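You operate a simulated robot arm through the tools that you are given. There is no shell and no other tool. Be economical: measure what you need, move in short steps, check, and stop when the job is done.

You are at the controls of a simulated robot arm. One attempt, no reset.

## Task
Test the three docked batteries once, move the one showing ERR to the grey rack and switch the dock off.
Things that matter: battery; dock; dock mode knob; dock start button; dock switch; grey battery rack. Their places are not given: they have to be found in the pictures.

It is judged by the outcome, as a careful person would: the job done as asked, and still so three seconds after it is handed in. It fails if anything else is knocked over, pushed out of place, dropped, spilled or broken.

## Robot
A 7-joint arm with a two-finger parallel gripper, fixed in place. Base frame: the origin is at the foot of the arm, x ahead of it, y to its left, z up; the work surface is at about z = -0.2. Readings come in cm, rad, newtons and seconds.
With the tool pointing down near the work surface it reaches from about 22 to 58 cm from the base axis. Its first joint turns from -1.152 to 1.152 rad. Payload 2.5 kg.
Tool frame: the origin (TCP) lies between the finger pads and is the grasp point; the fingertips stand 2.3 cm ahead of it; z points along the fingers, y is the line along which they close. The gripper opens to 9.4 cm. The fingers are 3.8 cm wide and 1 cm thick; the gripper's body (5.4 by 9.6 cm) begins 3.9 cm behind the TCP.
Orientation is that of the tool frame in the base frame, as a unit quaternion [w, x, y, z]. With the fingers straight down and closing along the base's y, the tool's x points along the base's -x, its y along +y and its z along -z.

## Interface
- The arm moves only by the tool nudge_tool. Its argument "series" is a list of rows, each an object of numbers (a shift or turn left out is 0, a gripper value left out holds the last): "x", "y", "z": the shift along the base's x, y, z in cm; "rx", "ry", "rz": the turn, a rotation vector about the base's x, y, z in rad; "jaw": the finger opening in cm, from 0 to 9.4. In form: [{"x": .., "y": .., "z": .., "rx": .., "ry": .., "rz": .., "jaw": ..}, ...]. A call has 1 to 20 rows; each row is the pose to reach, as a shift and turn from the pose commanded when the call began. Rows are played at 5 a second. More than 5 cm and 0.15 rad between two rows, or a gripper value outside its range, and nothing of the call is played. Where a pose cannot be reached the arm comes as near as it can. A force on the tool above 40 N (or 10 N above the force at the start of the call, whichever is more), or a blocked arm, ends the call early, and 0.2 s more pass. The fingers move at their own pace (about 10.8 cm/s each) and stop on an object; they squeeze with about 20 N. The grip force told is the motor's: it shows also when the fingers shut on nothing. Time passes only in rows, and 0.2 s behind the last, so rows that repeat a pose let the fingers close. It gives the time, the measured TCP pose, the force on the tool (base axes), the opening and the grip force at its end, in the units of the frame above (readings bear some noise), with the torque about the TCP (base axes, N m) and any sound that the robot's microphone picked up, and new pictures: "views" is both (left out), scene, wrist or none.
- Cameras (640 x 400 px; columns grow to the right, rows downward): "scene" is fixed at [7.26, -40.54, 54.88]; the picture's right is [0.96, -0.28, 0.00], its down [-0.15, -0.52, -0.84] and it looks along [0.24, 0.81, -0.54] (base axes); focal length 291 px, centre (320, 200). "wrist" rides on the gripper at [8.6, 1.6, -7.4] in the tool frame; the picture's right is [-0.18, 0.98, 0.00], its down [-0.58, -0.11, -0.81] and it looks along [-0.79, -0.15, 0.59] (tool axes); focal length 243 px, centre (320, 200).
- point_at(camera, pixels): for up to 12 pixels [column, row] of the newest picture of that camera ("zoom" is the newest enlarged one), the place [x, y, z] in the base frame of the surface seen there, good to about 0.3 cm, but the place of the scene camera against the robot may be out by one fixed shift of up to 2.5 cm in any direction. No time passes.
- enlarge(camera, box): a new picture of the part [left, top, right, bottom] of that camera's present view, enlarged. No time passes.
- job_done(): hands the job in; it is judged then, once.

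Keep the steps short. Do not move on a guess: measure, check each grasp and each placing, and mend mistakes. In all there are 80 turns and 200 pictures (those below and enlarged ones count). Leave the gripper open and the arm clear of the work at the hand-in unless told otherwise, and finish with a single line.

The tools are called as a command line: name --argument value ..., lists and objects as JSON in quotes. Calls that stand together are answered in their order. nudge_tool: Moves the arm, as the interface text tells. Its arguments: {"type":"object","properties":{"series":{"type":"array","items":{"type":"object","properties":{"x":{"type":"number"},"y":{"type":"number"},"z":{"type":"number"},"rx":{"type":"number"},"ry":{"type":"number"},"rz":{"type":"number"},"jaw":{"type":"number"}}}},"views":{"type":"string","enum":["both","scene","wrist","none"]}},"required":["series"]} The other tools are called the same way: point_at (camera, pixels) gives the place of the surface under pixels of a picture; enlarge (camera, box) takes an enlarged picture of a part of a camera's view; job_done () hands the job in.

At the start:

```text
time_s: 0.0
eef_pos: [35.35, 26.4, 37.16]
tool_rot: [0.0, 0.0, 1.0, 0.0]
wrist_force: [0.0, -0.1, 0.7]
ft_torque: [-0.01, 0.02, 0.0]
finger_gap: 9.39
grasp_force: 0.1
```

scene: 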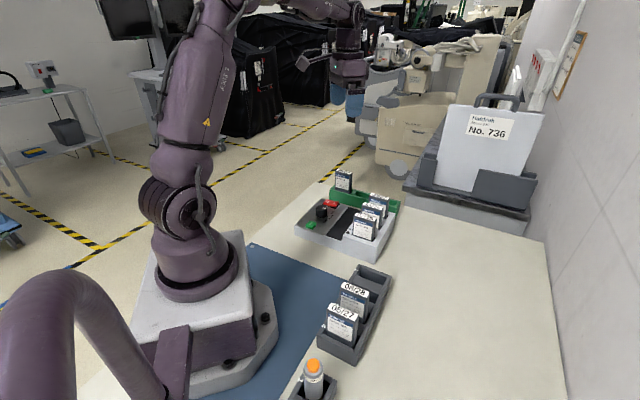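
wrist: 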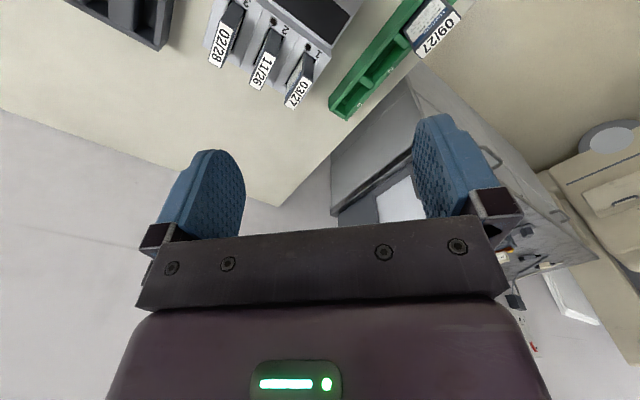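

I see the dock near scene (345,225), the green rack behind it, and the grey rack near (355,310). I'll enlarge both areas.

enlarge --camera "scene" --box '[280, 160, 420, 270]'

enlarge --camera "scene" --box '[280, 250, 420, 400]'

enlarge --camera "wrist" --box '[180, 0, 480, 130]'

point_at --camera "scene" --pixels '[[322, 212], [331, 203], [312, 226], [362, 228], [372, 215], [380, 203], [340, 225], [345, 322], [352, 298], [370, 275], [343, 180], [300, 224]]'

```text
3.64 times, centred on (350, 215) of scene
```

zoom: 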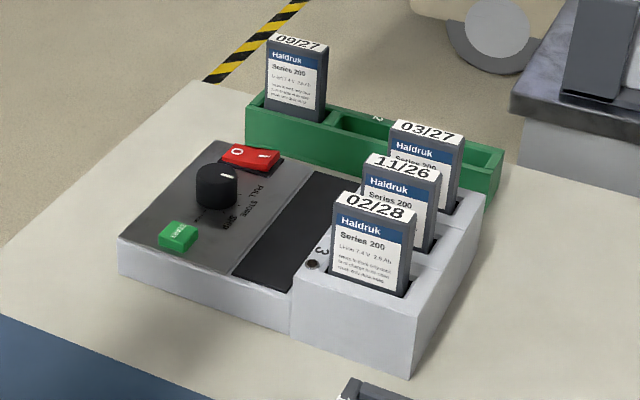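

```text
2.67 times, centred on (350, 325) of scene
```

zoom: 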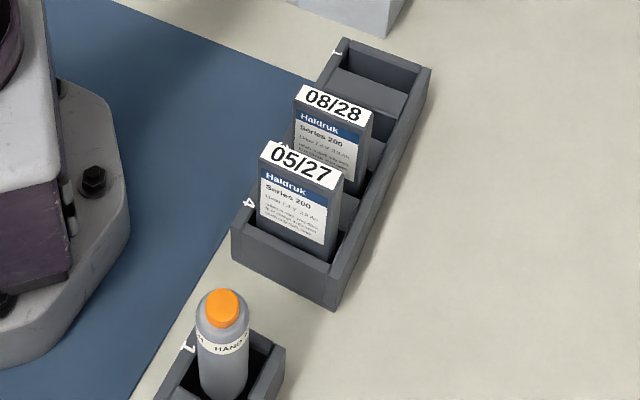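

```text
2.13 times, centred on (330, 65) of wrist
```

zoom: 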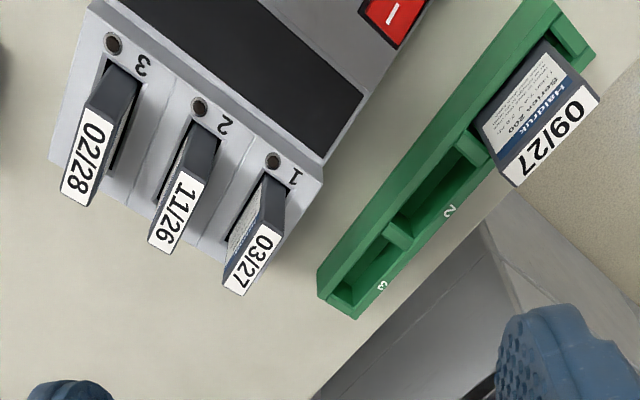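

```text
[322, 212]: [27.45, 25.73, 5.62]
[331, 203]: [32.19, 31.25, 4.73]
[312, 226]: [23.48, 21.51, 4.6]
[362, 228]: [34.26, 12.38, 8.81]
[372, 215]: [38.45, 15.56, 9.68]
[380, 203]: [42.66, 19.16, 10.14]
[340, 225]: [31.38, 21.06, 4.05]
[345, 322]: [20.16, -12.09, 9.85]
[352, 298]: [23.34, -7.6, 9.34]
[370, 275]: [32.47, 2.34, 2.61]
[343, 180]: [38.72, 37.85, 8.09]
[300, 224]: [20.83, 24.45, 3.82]
```

I need a close view of the panel with its knob, switch and start button. I'll move back in x and down a little, staying well above everything.

nudge_tool --series '[{"x": -3, "z": -2.5}, {"x": -6, "z": -5}, {"x": -9, "z": -7.5}, {"x": -12, "z": -10}, {"x": -12, "z": -10}]'

```text
time_s: 1.2
eef_pos: [23.42, 26.53, 27.1]
tool_rot: [0.0, 0.0, 1.0, 0.0]
wrist_force: [-0.6, 0.4, -0.4]
ft_torque: [0.0, -0.01, 0.0]
finger_gap: 9.41
grasp_force: 0.0
```

scene: 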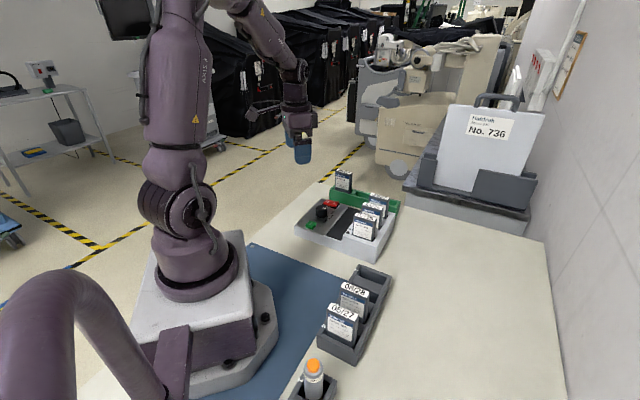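
wrist: 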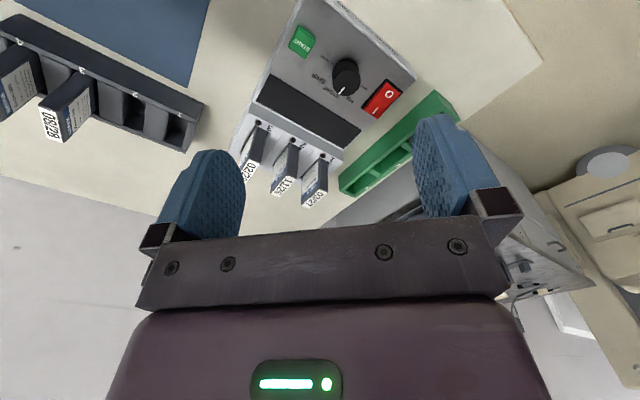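

The panel is now in view around wrist (345,75). I'll enlarge it and measure its parts.

enlarge --camera "wrist" --box '[270, 10, 430, 130]'

point_at --camera "wrist" --pixels '[[302, 41], [345, 72], [347, 90], [388, 94], [377, 109], [260, 124], [292, 144], [324, 157], [249, 172], [285, 184], [316, 195], [310, 106]]'

enlarge --camera "wrist" --box '[0, 10, 220, 160]'

```text
3.33 times, centred on (350, 70) of wrist
```

zoom: 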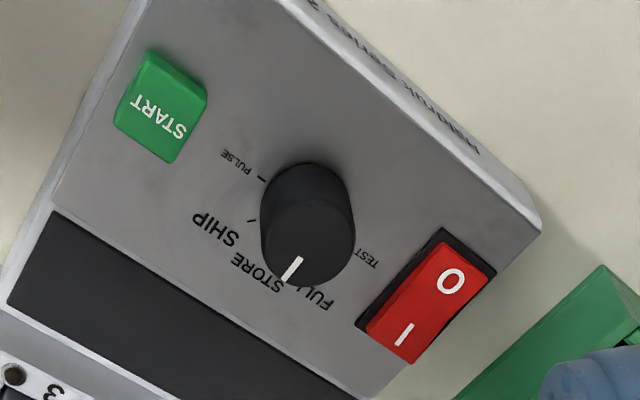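

```text
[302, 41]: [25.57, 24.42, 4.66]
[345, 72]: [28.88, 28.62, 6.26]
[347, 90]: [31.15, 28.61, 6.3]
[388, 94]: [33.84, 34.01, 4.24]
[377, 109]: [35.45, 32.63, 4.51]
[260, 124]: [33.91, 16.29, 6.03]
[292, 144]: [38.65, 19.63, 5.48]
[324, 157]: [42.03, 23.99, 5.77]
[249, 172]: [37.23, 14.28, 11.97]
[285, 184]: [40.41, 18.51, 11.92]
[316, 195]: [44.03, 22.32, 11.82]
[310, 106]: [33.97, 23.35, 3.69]
```

```text
2.67 times, centred on (110, 85) of wrist
```

zoom: 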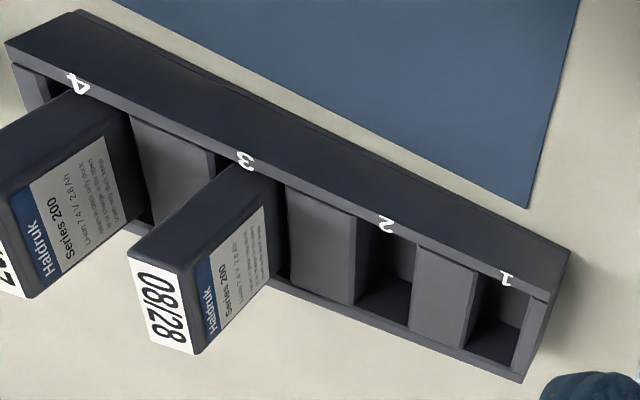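

The knob's labels run TEST, FULL, STORE, SHIP, PULSE, and the pointer seems to be near STORE. To read it without parallax I'll tilt the camera to look down at the panel.

nudge_tool --series '[{"x": 1, "z": -2, "ry": 0.15}, {"x": 2, "z": -4, "ry": 0.3}, {"x": 3, "z": -5, "ry": 0.45}, {"x": 4, "z": -7, "ry": 0.6}, {"x": 4, "z": -7, "ry": 0.6}]' --views "wrist"

enlarge --camera "wrist" --box '[220, 60, 460, 210]'

```text
time_s: 2.4
eef_pos: [27.54, 26.52, 19.97]
tool_rot: [-0.296, -0.001, 0.955, 0.0]
wrist_force: [-0.2, 1.1, 0.2]
ft_torque: [0.01, -0.03, 0.01]
finger_gap: 9.42
grasp_force: 0.0
```

wrist: 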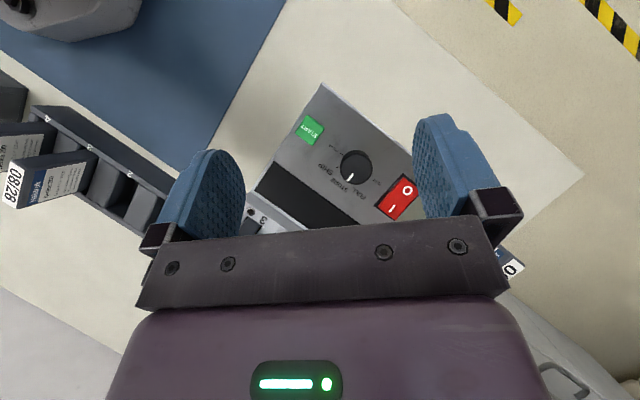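

```text
2.67 times, centred on (340, 135) of wrist
```

zoom: 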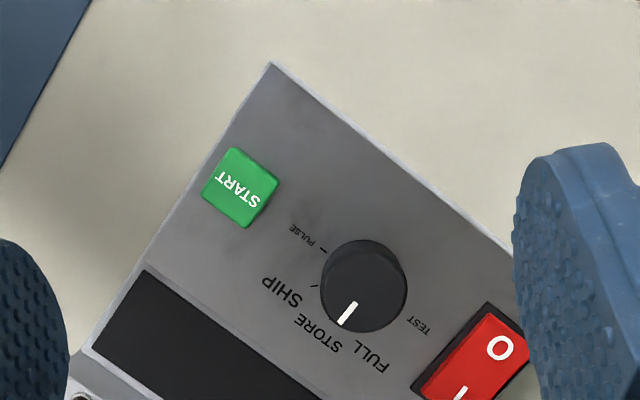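

enlarge --camera "wrist" --box '[300, 110, 420, 220]'

point_at --camera "wrist" --pixels '[[356, 166], [352, 175], [341, 154], [338, 167], [325, 171], [340, 185], [360, 193], [377, 181], [311, 130], [407, 190], [392, 209], [330, 147]]'

```text
3.64 times, centred on (360, 165) of wrist
```

zoom: 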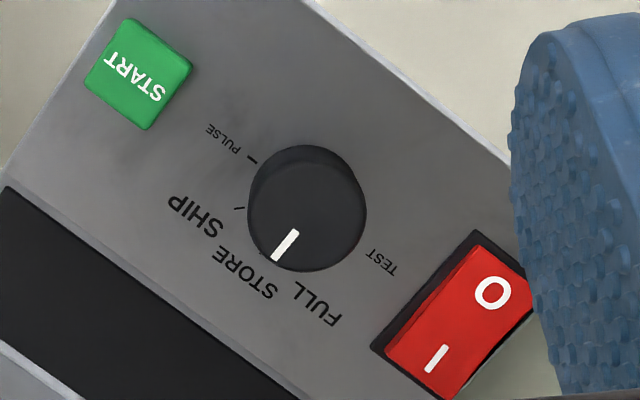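

```text
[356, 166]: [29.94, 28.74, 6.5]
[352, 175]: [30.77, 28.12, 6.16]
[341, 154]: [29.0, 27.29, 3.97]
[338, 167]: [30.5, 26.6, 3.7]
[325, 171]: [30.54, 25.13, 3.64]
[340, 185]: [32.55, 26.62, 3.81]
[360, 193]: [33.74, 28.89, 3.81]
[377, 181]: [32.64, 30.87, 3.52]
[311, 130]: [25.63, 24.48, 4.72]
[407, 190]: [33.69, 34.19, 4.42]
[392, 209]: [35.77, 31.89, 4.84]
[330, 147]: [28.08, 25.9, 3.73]
```

The tick and pointer positions give these angles about the knob axis (29.9, 28.8):

| Item | Angle |
|---|---|
| PULSE | -124° |
| SHIP | -80° |
| STORE | -40° (pointer is here) |
| FULL | 0° |
| TEST | +39° |

The knob needs about +80° counter-clockwise. The rocker's I end is higher than its O end, so the dock looks off. First I'll straighten the tool.

nudge_tool --series '[{"ry": -0.15}, {"ry": -0.3}, {"ry": -0.45}, {"ry": -0.6, "jaw": 0}, {"ry": -0.6}]' --views "none"

enlarge --camera "scene" --box '[300, 190, 360, 235]'

```text
time_s: 3.6
eef_pos: [27.32, 26.42, 20.11]
tool_rot: [0.001, 0.0, 1.0, 0.0]
wrist_force: [0.0, -0.6, -0.5]
ft_torque: [0.0, -0.02, 0.03]
finger_gap: 0.0
grasp_force: 20.1
```

```text
8.89 times, centred on (330, 212) of scene
```

zoom: 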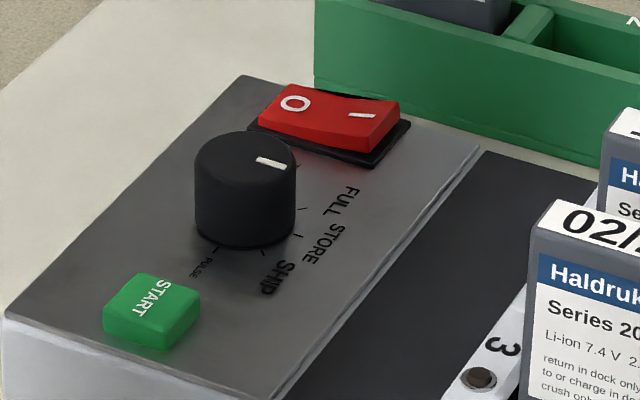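

The I end is clearly raised, so the dock is off. I'll yaw +0.864 and hover over the I end at (35.6, 32.1).

nudge_tool --series '[{"x": 1.5, "y": 1, "rz": 0.145}, {"x": 3, "y": 2, "rz": 0.29}, {"x": 4.5, "y": 3, "z": -1, "rz": 0.435}, {"x": 6, "y": 4, "z": -2, "rz": 0.58}, {"x": 7.2, "y": 5, "z": -4, "rz": 0.725}, {"x": 8.3, "y": 5.7, "z": -6, "rz": 0.864}, {"x": 8.3, "y": 5.7, "z": -6, "rz": 0.864}]'

```text
time_s: 5.2
eef_pos: [35.6, 32.42, 14.27]
tool_rot: [0.001, -0.421, 0.907, 0.0]
wrist_force: [-0.9, -0.5, 0.3]
ft_torque: [0.01, -0.02, -0.01]
finger_gap: 0.01
grasp_force: 19.8
```

scene: 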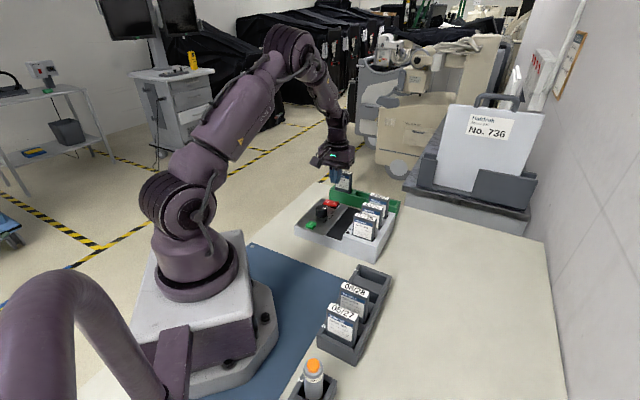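
wrist: 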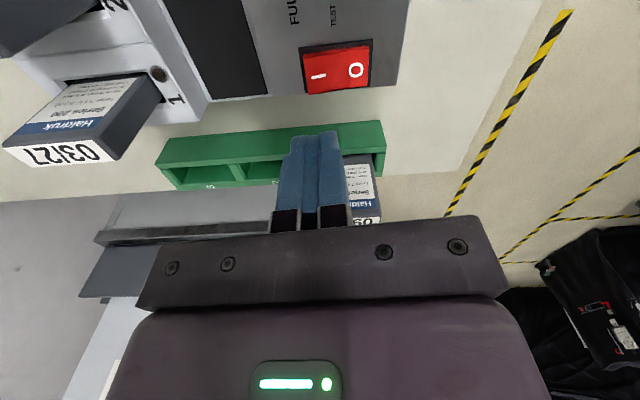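

point_at --camera "wrist" --pixels '[[318, 76], [355, 70], [337, 72], [308, 90], [366, 86], [307, 50], [370, 42], [360, 200], [270, 155], [385, 135]]'

enlarge --camera "wrist" --box '[0, 60, 220, 180]'

```text
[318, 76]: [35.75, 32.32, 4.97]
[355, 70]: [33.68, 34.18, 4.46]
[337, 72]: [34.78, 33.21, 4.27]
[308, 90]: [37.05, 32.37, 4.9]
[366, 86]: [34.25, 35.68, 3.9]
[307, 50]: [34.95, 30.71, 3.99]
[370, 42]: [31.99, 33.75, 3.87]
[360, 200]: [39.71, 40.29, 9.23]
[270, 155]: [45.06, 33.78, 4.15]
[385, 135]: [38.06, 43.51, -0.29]
```

```text
2.91 times, centred on (110, 120) of wrist
```

zoom: 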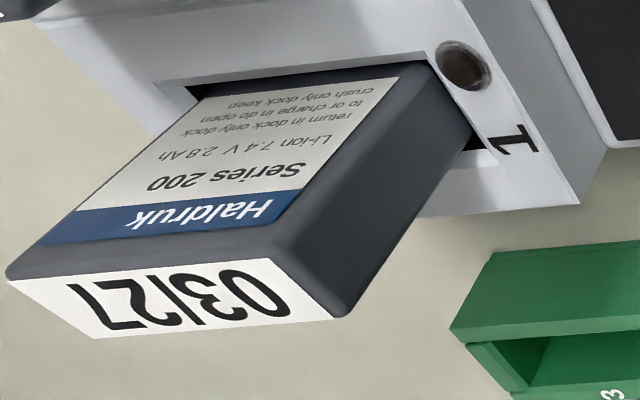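

I end is at (35.75, 32.3, 4.97). I'll shift slightly outward and descend to just above contact, then press in small steps.

nudge_tool --series '[{"x": 0.4, "y": -0.4, "z": -3}, {"x": 0.4, "y": -0.4, "z": -6}, {"x": 0.4, "y": -0.4, "z": -6.8}, {"x": 0.4, "y": -0.4, "z": -7.1}, {"x": 0.4, "y": -0.4, "z": -7.4}, {"x": 0.4, "y": -0.4, "z": -7.6}, {"x": 0.4, "y": -0.4, "z": -7.6}]' --views "wrist"

```text
time_s: 6.9
eef_pos: [36.06, 31.99, 6.75]
tool_rot: [0.0, -0.419, 0.908, 0.0]
wrist_force: [-2.4, -2.8, 7.4]
ft_torque: [0.02, 0.06, 0.03]
finger_gap: 0.0
grasp_force: 19.9
stopped in row 7: the force on the tool passed its limit at 41 N (the readings are from after the stop); the commanded pose is now the measured one
```

wrist: 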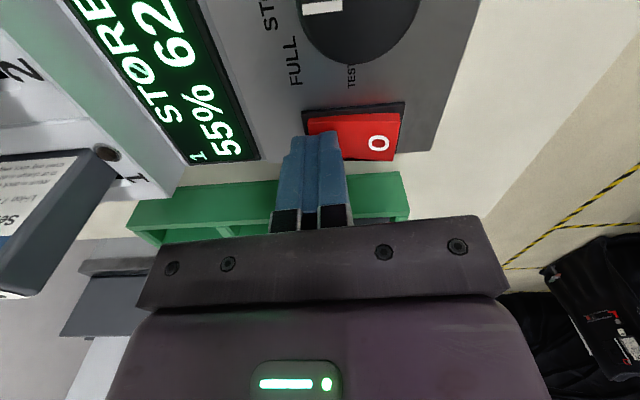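

The dock is on: the display shows "STORE". I'll lift and return to yaw 0, opening the jaw and coming back far enough to see the knob.

nudge_tool --series '[{"z": 4}, {"z": 8, "rz": -0.145}, {"z": 9, "rz": -0.29, "x": -2, "y": -1}, {"z": 9, "rz": -0.435, "x": -4, "y": -2}, {"z": 9, "rz": -0.58, "x": -6, "y": -3.2}, {"z": 9, "rz": -0.725, "x": -8, "y": -3.2}, {"z": 9, "rz": -0.864, "x": -9, "y": -3.2, "jaw": 5.2}, {"z": 9, "rz": -0.864, "x": -9, "y": -3.2}, {"z": 9, "rz": -0.864, "x": -9, "y": -3.2}]' --views "wrist"

enlarge --camera "scene" --box '[290, 180, 410, 265]'

```text
time_s: 8.9
eef_pos: [27.13, 28.75, 15.76]
tool_rot: [0.0, 0.001, 1.0, 0.0]
wrist_force: [-0.2, -0.2, 0.0]
ft_torque: [0.04, 0.0, 0.0]
finger_gap: 5.18
grasp_force: 0.1
```

wrist: 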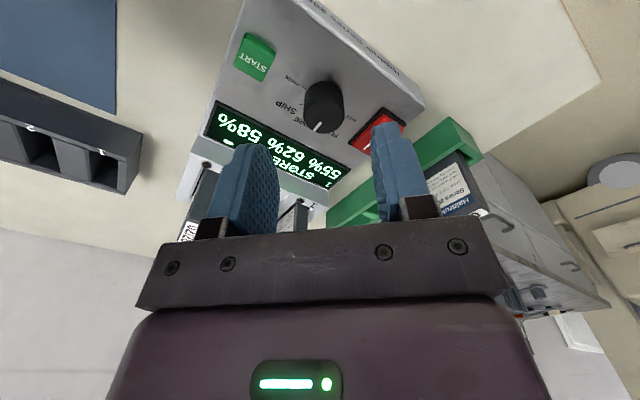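

```text
4.71 times, centred on (350, 222) of scene
```

zoom: 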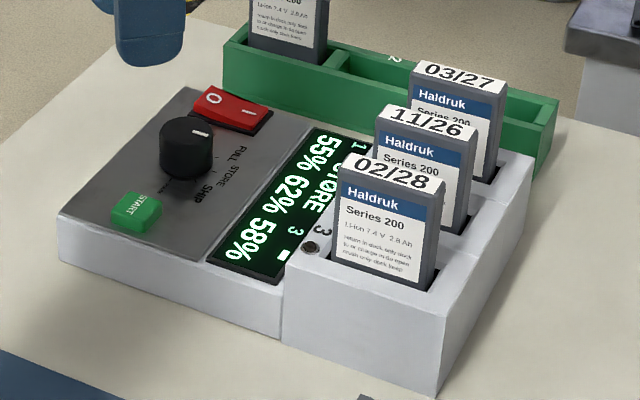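

enlarge --camera "wrist" --box '[270, 60, 390, 150]'

point_at --camera "wrist" --pixels '[[321, 90], [310, 90], [335, 92], [322, 100], [318, 125], [308, 112], [340, 115]]'

```text
4.44 times, centred on (330, 105) of wrist
```

zoom: 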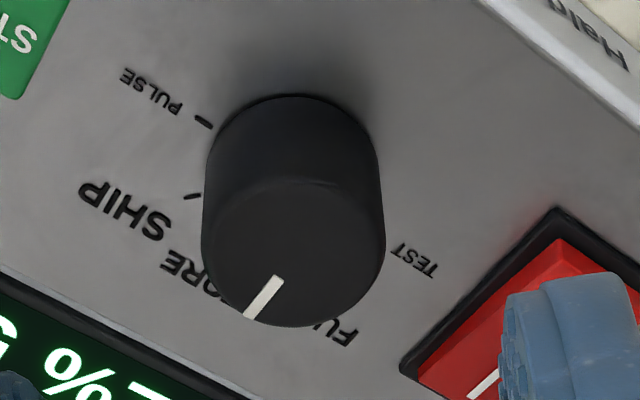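

```text
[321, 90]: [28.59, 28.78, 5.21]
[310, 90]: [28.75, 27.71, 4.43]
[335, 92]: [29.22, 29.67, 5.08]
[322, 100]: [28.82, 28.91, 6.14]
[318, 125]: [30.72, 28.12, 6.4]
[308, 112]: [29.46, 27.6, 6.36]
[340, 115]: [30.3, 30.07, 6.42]
```

point_at --camera "wrist" --pixels '[[325, 117], [325, 102], [324, 131], [309, 116], [341, 117]]'

```text
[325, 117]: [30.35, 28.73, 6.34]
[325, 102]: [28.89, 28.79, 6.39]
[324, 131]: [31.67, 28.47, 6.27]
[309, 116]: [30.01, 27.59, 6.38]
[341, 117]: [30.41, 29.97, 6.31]
```

Knob centre is (30.25, 28.75), diameter 2.8, top 6.4, panel 3.8. I'll go over it, lower the TCP to 6.9 and close.

nudge_tool --series '[{"x": 3.1, "z": -2}, {"x": 3.1, "z": -5}, {"x": 3.1, "z": -7.5}, {"x": 3.1, "z": -8.9}, {"x": 3.1, "z": -8.9, "jaw": 0}, {"x": 3.1, "z": -8.9}, {"x": 3.1, "z": -8.9}]' --views "wrist"

```text
time_s: 10.5
eef_pos: [30.22, 28.4, 6.66]
tool_rot: [-0.002, 0.001, 1.0, -0.003]
wrist_force: [-2.1, -26.4, 17.0]
ft_torque: [0.38, 0.13, 0.0]
finger_gap: 3.38
grasp_force: 44.9
```

wrist: 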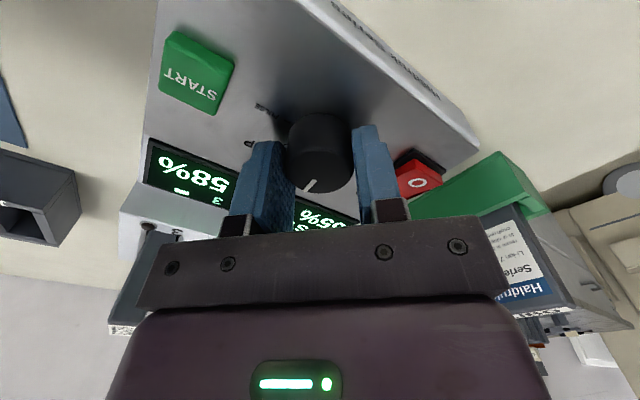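

The grip is on, but there is a 26 N sideways load: the knob centre is really at about y = 28.4. I'll shift to relieve it.

nudge_tool --series '[{"y": -0.2}, {"y": -0.36, "z": 0.1}, {"y": -0.36, "z": 0.1}]' --views "none"

```text
time_s: 11.3
eef_pos: [30.35, 28.48, 6.78]
tool_rot: [0.002, -0.002, 1.0, 0.002]
wrist_force: [20.7, 6.3, -36.7]
ft_torque: [-0.65, -0.08, -0.01]
finger_gap: 3.4
grasp_force: 45.2
```

Forces are still high from the binding grip, so I'll release and regrip at the centred place.

nudge_tool --series '[{"jaw": 4.6}, {"jaw": 4.6}, {"jaw": 4.6}]' --views "wrist"

```text
time_s: 12.1
eef_pos: [30.2, 28.36, 6.87]
tool_rot: [-0.001, -0.001, 1.0, 0.0]
wrist_force: [-0.5, -0.2, -0.5]
ft_torque: [0.01, -0.04, 0.0]
finger_gap: 4.61
grasp_force: 0.0
```

wrist: 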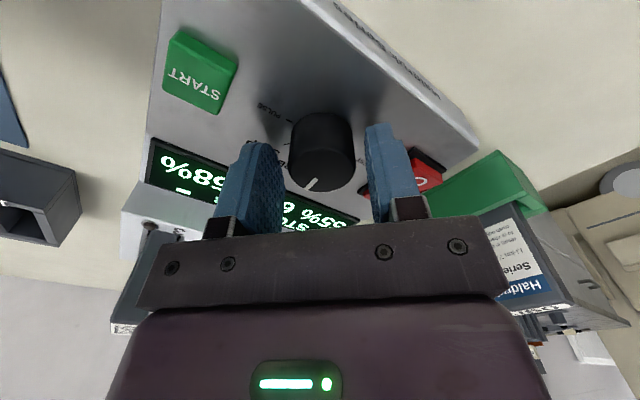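

point_at --camera "wrist" --pixels '[[321, 168], [290, 166], [354, 165], [322, 150], [320, 188], [320, 125]]'

enlarge --camera "wrist" --box '[220, 80, 440, 220]'

```text
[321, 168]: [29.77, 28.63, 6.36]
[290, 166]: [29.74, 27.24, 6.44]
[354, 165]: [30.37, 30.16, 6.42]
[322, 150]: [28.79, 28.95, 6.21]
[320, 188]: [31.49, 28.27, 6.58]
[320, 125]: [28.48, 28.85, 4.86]
```

```text
2.86 times, centred on (330, 150) of wrist
```

zoom: 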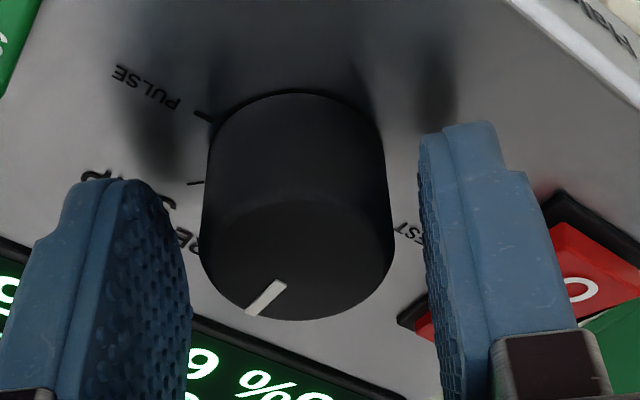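

Now I'll regrip in place (y ≈ 28.4).

nudge_tool --series '[{"jaw": 3.2}, {"jaw": 2.6}, {"jaw": 2.6}]' --views "wrist"

```text
time_s: 12.9
eef_pos: [30.15, 28.54, 6.88]
tool_rot: [0.001, -0.001, 1.0, 0.0]
wrist_force: [2.0, 12.1, -5.8]
ft_torque: [-0.29, 0.03, 0.0]
finger_gap: 3.34
grasp_force: 45.2
```

wrist: 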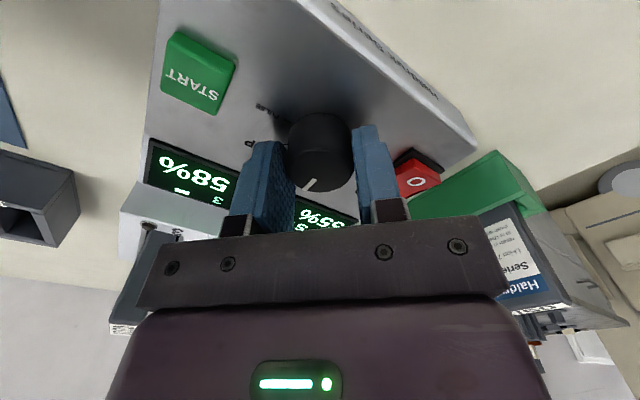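

Loads are small now. I'll turn +0.75 rad in short steps (towards FULL) and look.

nudge_tool --series '[{"y": 0.12, "rz": 0.1}, {"y": 0.12, "rz": 0.22}, {"y": 0.12, "rz": 0.35}, {"y": 0.12, "rz": 0.48}, {"y": 0.12, "rz": 0.62}, {"y": 0.12, "rz": 0.75}, {"y": 0.12, "rz": 0.75}]' --views "wrist"

enlarge --camera "scene" --box '[290, 180, 410, 265]'

```text
time_s: 14.5
eef_pos: [30.14, 28.42, 6.98]
tool_rot: [-0.001, -0.367, 0.93, 0.0]
wrist_force: [-3.5, 1.5, 2.1]
ft_torque: [0.24, 0.4, -0.03]
finger_gap: 3.34
grasp_force: 44.7
```

wrist: 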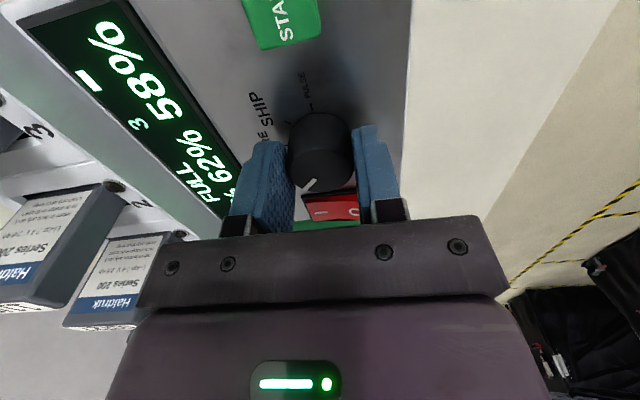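

```text
4.71 times, centred on (350, 222) of scene
```

zoom: 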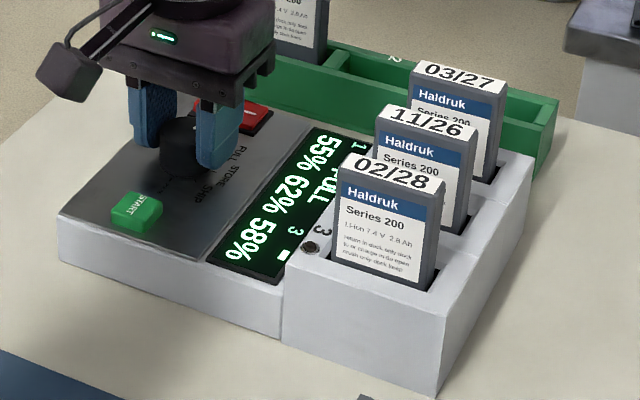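

The display now reads FULL, so the direction is right. I'll turn another 0.75 rad to TEST.

nudge_tool --series '[{"rz": 0.12}, {"rz": 0.25}, {"rz": 0.38}, {"rz": 0.5}, {"rz": 0.62}, {"rz": 0.74}, {"rz": 0.74}]' --views "wrist"

enlarge --camera "scene" --box '[290, 180, 410, 265]'

```text
time_s: 16.1
eef_pos: [30.29, 28.6, 6.78]
tool_rot: [0.0, -0.679, 0.735, -0.001]
wrist_force: [-1.3, 2.2, -3.5]
ft_torque: [0.28, 0.39, 0.04]
finger_gap: 3.36
grasp_force: 44.7
```

wrist: 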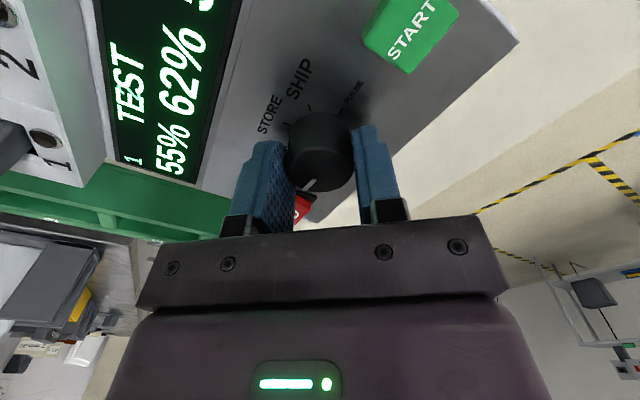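

```text
4.71 times, centred on (350, 222) of scene
```

zoom: 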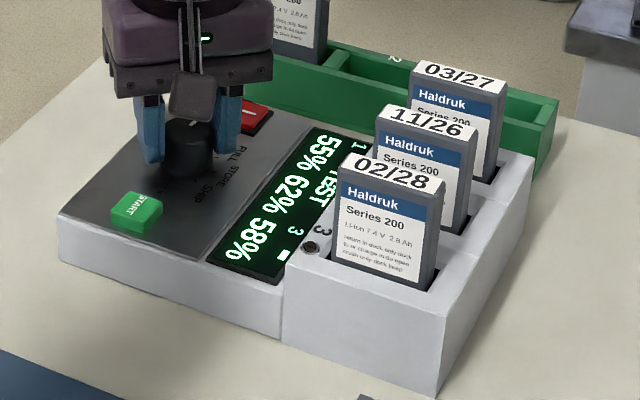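

The display reads TEST. I'll open, lift, and move over START, closing the jaw and turning the yaw back partly.

nudge_tool --series '[{"jaw": 5}, {"jaw": 5}, {"z": 4}, {"z": 8, "rz": -0.14}, {"z": 9, "x": -2, "y": -2, "rz": -0.28}, {"z": 9, "x": -4, "y": -4, "rz": -0.42, "jaw": 0}, {"z": 9, "x": -4.7, "y": -4.1, "rz": -0.56}, {"z": 9, "x": -4.7, "y": -4.1, "rz": -0.64}, {"z": 9, "x": -4.7, "y": -4.1, "rz": -0.64}]'

enlarge --camera "scene" --box '[290, 180, 410, 265]'

```text
time_s: 18.1
eef_pos: [25.66, 24.4, 15.99]
tool_rot: [0.0, -0.412, 0.911, 0.0]
wrist_force: [-0.1, -0.1, 0.7]
ft_torque: [-0.03, 0.01, 0.02]
finger_gap: 0.0
grasp_force: 19.8
```

scene: 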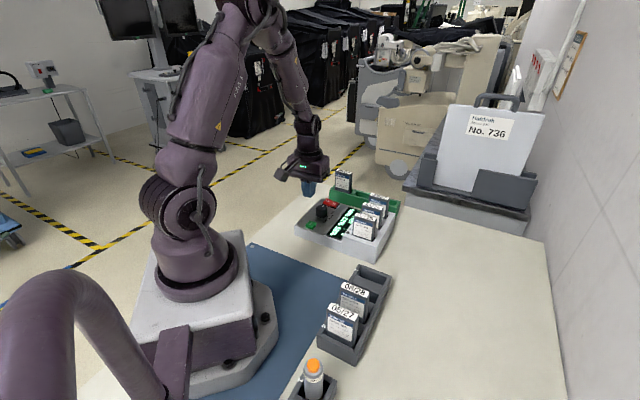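
wrist: 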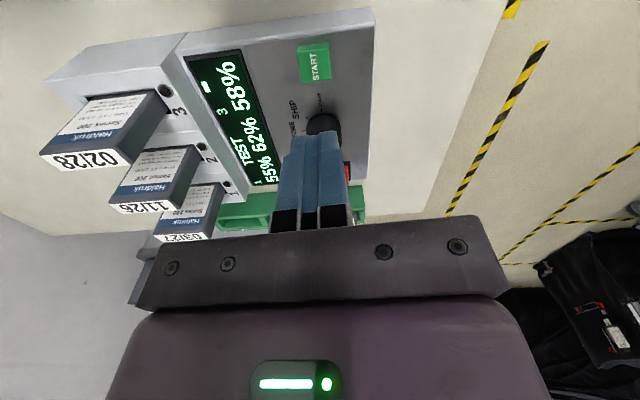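

```text
4.71 times, centred on (350, 222) of scene
```

zoom: 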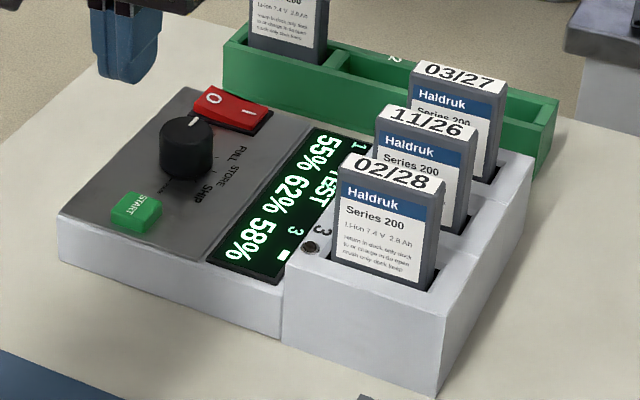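

point_at --camera "wrist" --pixels '[[313, 62], [300, 62], [329, 62], [314, 80], [168, 91], [201, 147], [226, 185], [88, 159], [143, 207], [182, 237], [180, 80], [250, 195]]'

```text
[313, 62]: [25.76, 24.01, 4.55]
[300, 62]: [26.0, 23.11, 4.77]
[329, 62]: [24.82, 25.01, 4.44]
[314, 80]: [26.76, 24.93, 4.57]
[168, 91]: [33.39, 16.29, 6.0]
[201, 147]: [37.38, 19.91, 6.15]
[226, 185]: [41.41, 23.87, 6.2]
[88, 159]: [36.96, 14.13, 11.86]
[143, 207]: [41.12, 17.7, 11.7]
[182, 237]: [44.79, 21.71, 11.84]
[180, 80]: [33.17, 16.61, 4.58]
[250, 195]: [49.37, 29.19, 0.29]
```

START centre is (25.7, 24.1, 4.65). I'll press it once, slowly.

nudge_tool --series '[{"y": -0.2, "z": -4}, {"y": -0.2, "z": -8}, {"y": -0.2, "z": -8.8}, {"y": -0.2, "z": -9.1}, {"y": -0.2, "z": -9.3}, {"y": -0.2, "z": -9.45}]' --views "wrist"

enlarge --camera "scene" --box '[290, 180, 410, 265]'

```text
time_s: 19.5
eef_pos: [25.47, 24.14, 6.44]
tool_rot: [0.0, -0.413, 0.911, 0.0]
wrist_force: [-5.1, -4.6, 18.5]
ft_torque: [-0.07, 0.1, -0.04]
finger_gap: 0.0
grasp_force: 19.6
heard: click
```

wrist: 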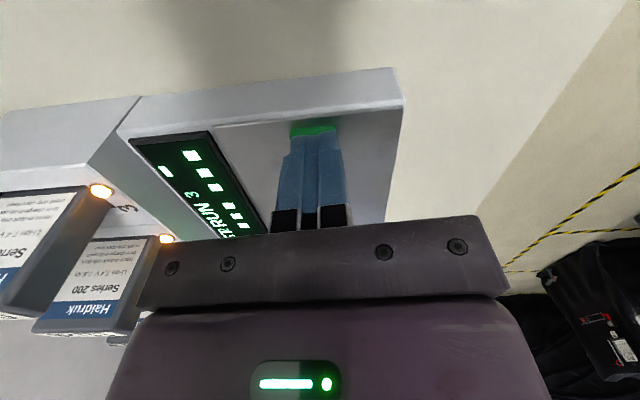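

```text
4.71 times, centred on (350, 222) of scene
```

zoom: 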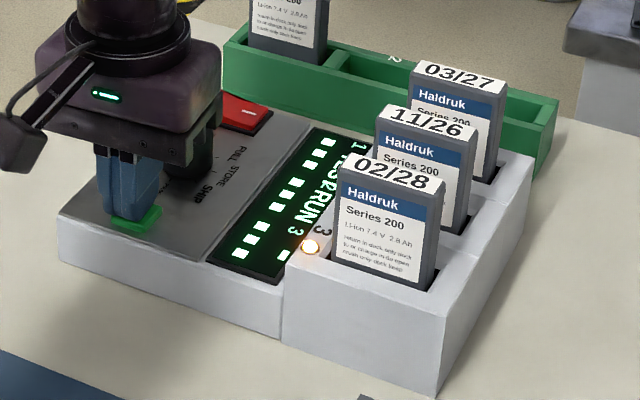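

The test is running: click heard, LEDs lit, "RUN" on the display. I'll lift off and wait a few seconds.

nudge_tool --series '[{"z": 4}, {"z": 8}, {"z": 10}, {"z": 10}, {"z": 10}, {"z": 10}, {"z": 10}, {"z": 10}, {"z": 10}, {"z": 10}, {"z": 10}, {"z": 10}, {"z": 10}, {"z": 10}, {"z": 10}, {"z": 10}, {"z": 10}, {"z": 10}, {"z": 10}, {"z": 10}]' --views "wrist"

enlarge --camera "scene" --box '[290, 180, 410, 265]'

```text
time_s: 23.7
eef_pos: [25.52, 24.22, 16.49]
tool_rot: [0.0, -0.413, 0.911, 0.001]
wrist_force: [-0.1, 0.5, 0.3]
ft_torque: [0.01, 0.01, 0.01]
finger_gap: 0.0
grasp_force: 19.9
```

wrist: 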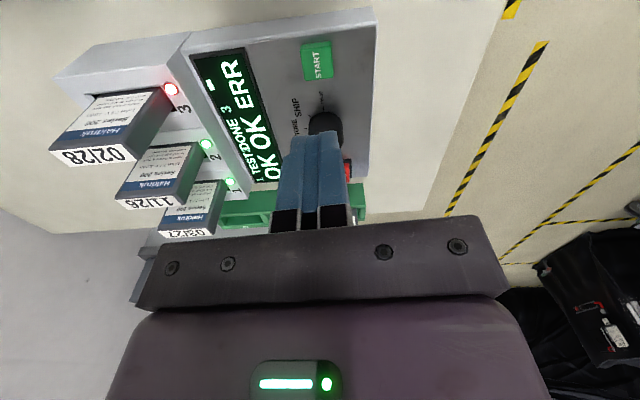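

```text
4.71 times, centred on (350, 222) of scene
```

zoom: 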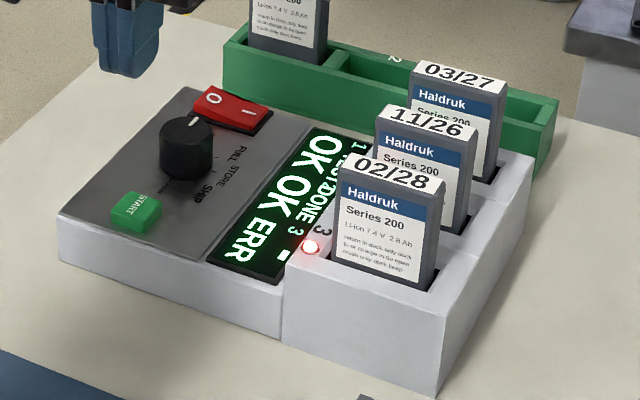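

The display says DONE: OK, OK, ERR, with a red LED at slot 3, so the faulty battery is 02/28. I'll measure it.

enlarge --camera "wrist" --box '[40, 60, 240, 240]'

point_at --camera "wrist" --pixels '[[52, 150], [125, 147], [62, 163], [133, 160], [90, 155], [170, 103], [160, 92], [98, 96], [119, 199], [178, 198], [150, 203], [115, 120]]'

```text
2.22 times, centred on (140, 150) of wrist
```

zoom: 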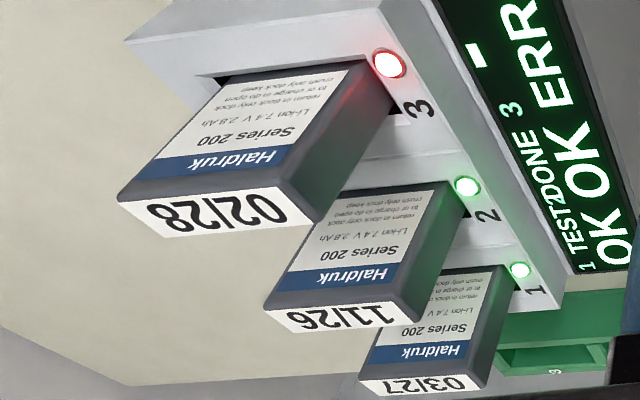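

```text
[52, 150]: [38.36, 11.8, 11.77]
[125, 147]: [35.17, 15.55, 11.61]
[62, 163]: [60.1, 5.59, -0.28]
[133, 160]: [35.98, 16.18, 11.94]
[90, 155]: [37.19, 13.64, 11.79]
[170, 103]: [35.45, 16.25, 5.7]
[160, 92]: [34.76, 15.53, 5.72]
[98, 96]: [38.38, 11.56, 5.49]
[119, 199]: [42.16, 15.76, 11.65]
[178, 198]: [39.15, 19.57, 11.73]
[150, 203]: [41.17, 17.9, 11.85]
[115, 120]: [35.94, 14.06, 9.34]
```

The slot axis runs at about 44° and battery 3's top is near (37.3, 14.2, 11.8). I'll grip it across its thin side, between faces, with the tool yawed to about -46°. I'll swing there at a safe height with the jaw at 4.4.

nudge_tool --series '[{"z": 2.5, "rz": -0.14}, {"z": 5, "rz": -0.28}, {"z": 6, "x": 1, "y": -1, "rz": -0.42}, {"z": 6, "x": 2, "y": -2, "rz": -0.56, "jaw": 4.4}, {"z": 6, "x": 4, "y": -3, "rz": -0.7}, {"z": 6, "x": 5, "y": -4, "rz": -0.84}, {"z": 6, "x": 6, "y": -5, "rz": -0.98}, {"z": 6, "x": 7, "y": -6, "rz": -1.12}, {"z": 6, "x": 8, "y": -7, "rz": -1.26}, {"z": 6, "x": 9, "y": -8, "rz": -1.4}, {"z": 6, "x": 10, "y": -9, "rz": -1.54}, {"z": 6, "x": 10, "y": -10, "rz": -1.653}, {"z": 6, "x": 10, "y": -10, "rz": -1.653}]'

```text
time_s: 26.5
eef_pos: [35.53, 14.23, 22.45]
tool_rot: [0.0, 0.391, 0.92, 0.0]
wrist_force: [0.3, 0.2, -0.5]
ft_torque: [-0.01, 0.01, 0.01]
finger_gap: 4.39
grasp_force: 0.1
```

scene: 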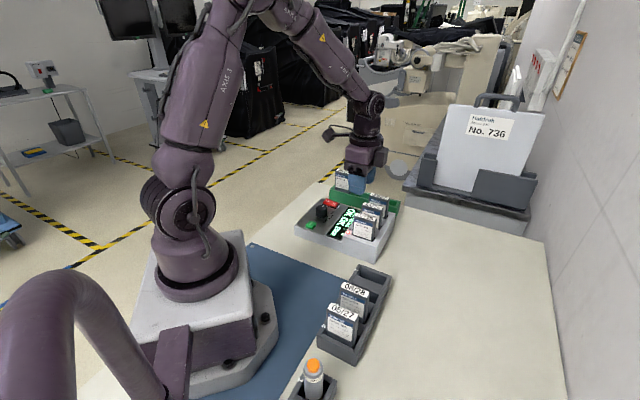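
wrist: 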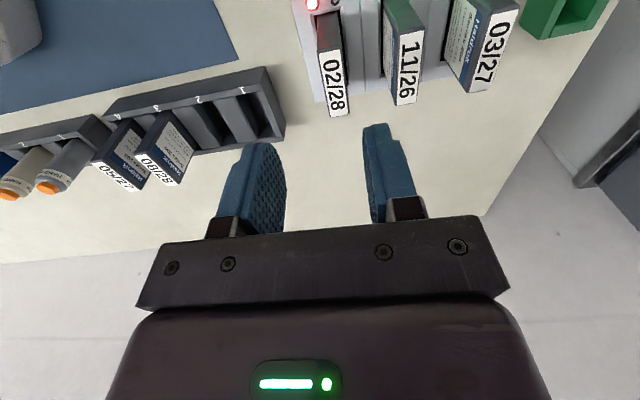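

enlarge --camera "wrist" --box '[290, 0, 430, 130]'

point_at --camera "wrist" --pixels '[[321, 55], [337, 52], [330, 115], [347, 113], [333, 83], [393, 103], [415, 101], [404, 70], [270, 135], [245, 90], [285, 130], [258, 75]]'

enlarge --camera "wrist" --box '[80, 50, 300, 200]'

```text
3.08 times, centred on (360, 65) of wrist
```

zoom: 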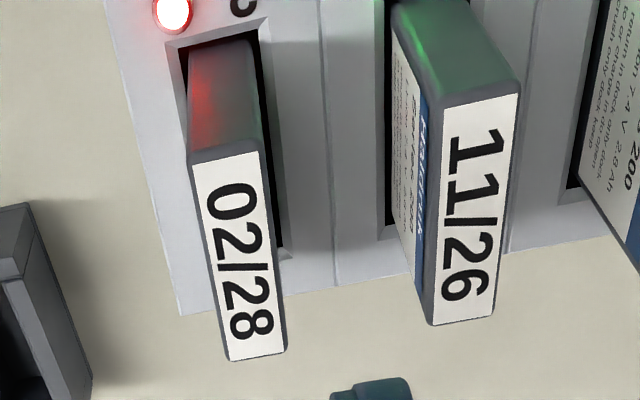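

```text
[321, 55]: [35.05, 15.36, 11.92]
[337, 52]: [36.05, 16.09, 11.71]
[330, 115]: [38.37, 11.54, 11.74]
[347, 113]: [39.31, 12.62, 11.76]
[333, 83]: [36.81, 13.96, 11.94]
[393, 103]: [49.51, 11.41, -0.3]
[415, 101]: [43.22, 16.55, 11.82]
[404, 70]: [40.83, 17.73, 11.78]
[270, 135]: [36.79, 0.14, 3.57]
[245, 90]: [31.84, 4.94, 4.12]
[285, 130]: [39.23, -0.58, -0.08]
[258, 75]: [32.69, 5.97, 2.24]
```

```text
2.67 times, centred on (190, 125) of wrist
```

zoom: 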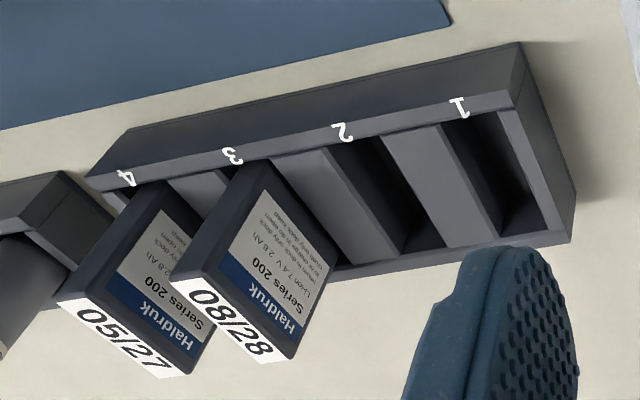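

Battery top centre is (37.2, 13.9), long axis about -47°, thickness about 1.4, width 4.9. The tool yaw (-46°) matches. I'll go above it and stop just over the top to check.

nudge_tool --series '[{"x": 1.65, "y": -0.3, "z": -2}, {"x": 1.65, "y": -0.3, "z": -5}, {"x": 1.65, "y": -0.3, "z": -7}, {"x": 1.65, "y": -0.3, "z": -7}]' --views "wrist"

enlarge --camera "scene" --box '[300, 130, 440, 265]'

```text
time_s: 27.5
eef_pos: [37.01, 13.84, 15.37]
tool_rot: [0.0, 0.391, 0.92, 0.0]
wrist_force: [0.1, 0.6, -0.7]
ft_torque: [0.0, 0.04, 0.01]
finger_gap: 4.4
grasp_force: 0.1
```

wrist: 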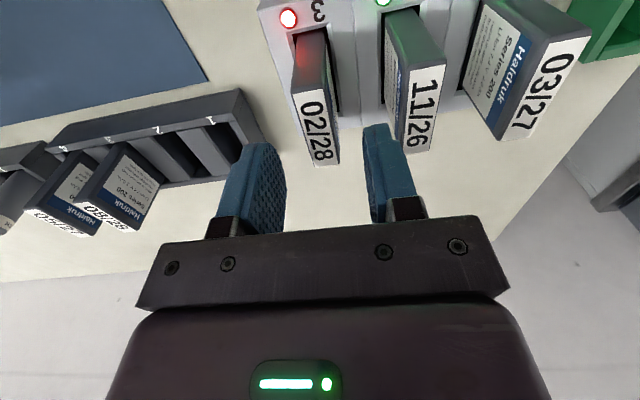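

```text
2.96 times, centred on (370, 198) of scene
```

zoom: 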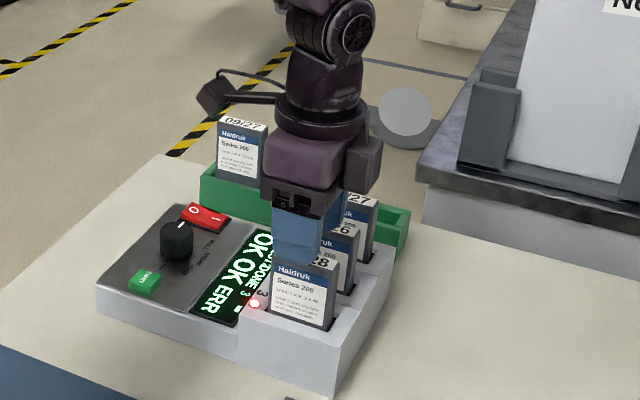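

point_at --camera "wrist" --pixels '[[297, 95], [321, 91], [318, 163], [337, 161], [317, 128], [402, 148], [375, 130], [270, 150]]'

```text
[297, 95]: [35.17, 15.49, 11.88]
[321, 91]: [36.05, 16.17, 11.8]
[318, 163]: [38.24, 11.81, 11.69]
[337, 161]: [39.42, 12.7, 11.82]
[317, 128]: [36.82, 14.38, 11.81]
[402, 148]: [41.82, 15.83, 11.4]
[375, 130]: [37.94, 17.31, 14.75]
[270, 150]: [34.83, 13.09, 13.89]
```

Centre confirmed at (37.2, 14.05). I'll shift +0.2, +0.2 and descend to TCP z = 9.6.

nudge_tool --series '[{"x": 0.2, "y": 0.2, "z": -1.5}, {"x": 0.2, "y": 0.2, "z": -3}, {"x": 0.2, "y": 0.2, "z": -4.5}, {"x": 0.2, "y": 0.2, "z": -5.8}, {"x": 0.2, "y": 0.2, "z": -5.8}]' --views "wrist"

```text
time_s: 28.7
eef_pos: [37.29, 14.13, 9.63]
tool_rot: [0.0, 0.39, 0.921, 0.0]
wrist_force: [-0.3, -0.4, 1.1]
ft_torque: [-0.01, 0.03, 0.04]
finger_gap: 4.41
grasp_force: 0.0
```

wrist: 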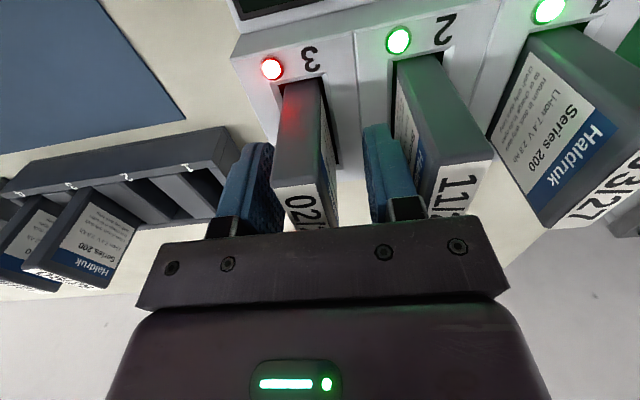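

Fingers straddle the battery cleanly. I'll close gently.

nudge_tool --series '[{"jaw": 2.6}, {"jaw": 1.8}, {"jaw": 1.0}, {"jaw": 1.0}]' --views "wrist"

```text
time_s: 29.7
eef_pos: [37.2, 13.9, 9.61]
tool_rot: [-0.001, 0.39, 0.921, -0.002]
wrist_force: [-11.6, -11.5, 2.4]
ft_torque: [-0.5, 0.51, 0.32]
finger_gap: 1.78
grasp_force: 20.6
```

wrist: 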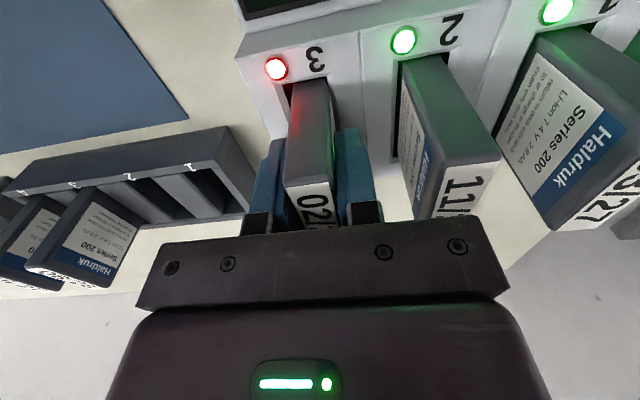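

Gripped (1.78 cm). I'll relieve the small side load, then lift straight up slowly.

nudge_tool --series '[{"x": -0.1, "y": -0.15}, {"x": -0.1, "y": -0.15, "z": 0.8}, {"x": -0.1, "y": -0.15, "z": 2}, {"x": -0.1, "y": -0.15, "z": 4}, {"x": -0.1, "y": -0.15, "z": 6.5}, {"x": -0.1, "y": -0.15, "z": 9}, {"x": -0.1, "y": -0.15, "z": 9}]'

enlarge --camera "scene" --box '[300, 130, 440, 265]'

```text
time_s: 31.3
eef_pos: [37.29, 14.1, 18.75]
tool_rot: [0.001, 0.39, 0.921, 0.0]
wrist_force: [0.3, -0.9, -1.3]
ft_torque: [0.03, 0.0, 0.02]
finger_gap: 1.8
grasp_force: 20.0
```

scene: 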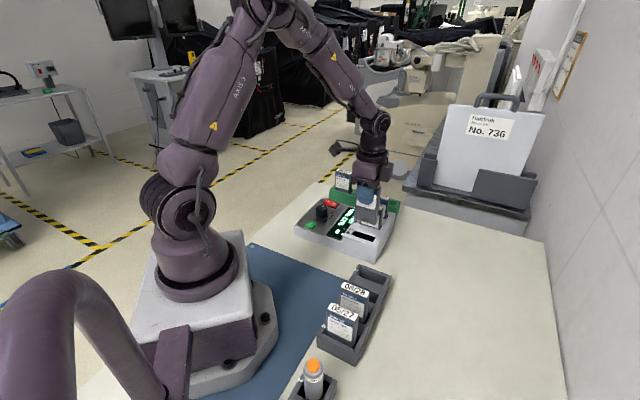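
wrist: 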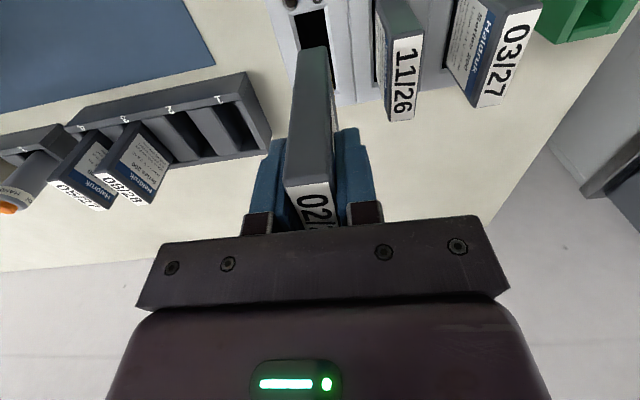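

```text
2.96 times, centred on (370, 198) of scene
```

zoom: 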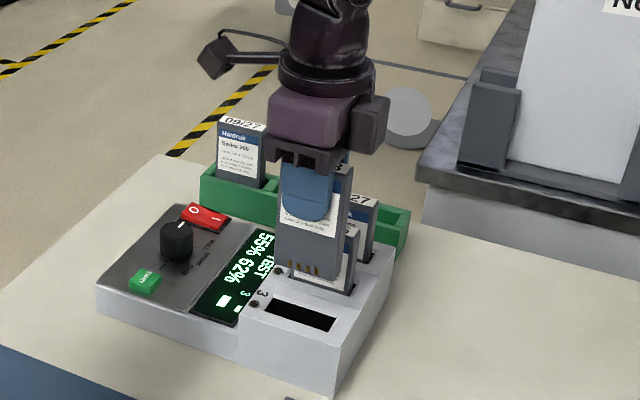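

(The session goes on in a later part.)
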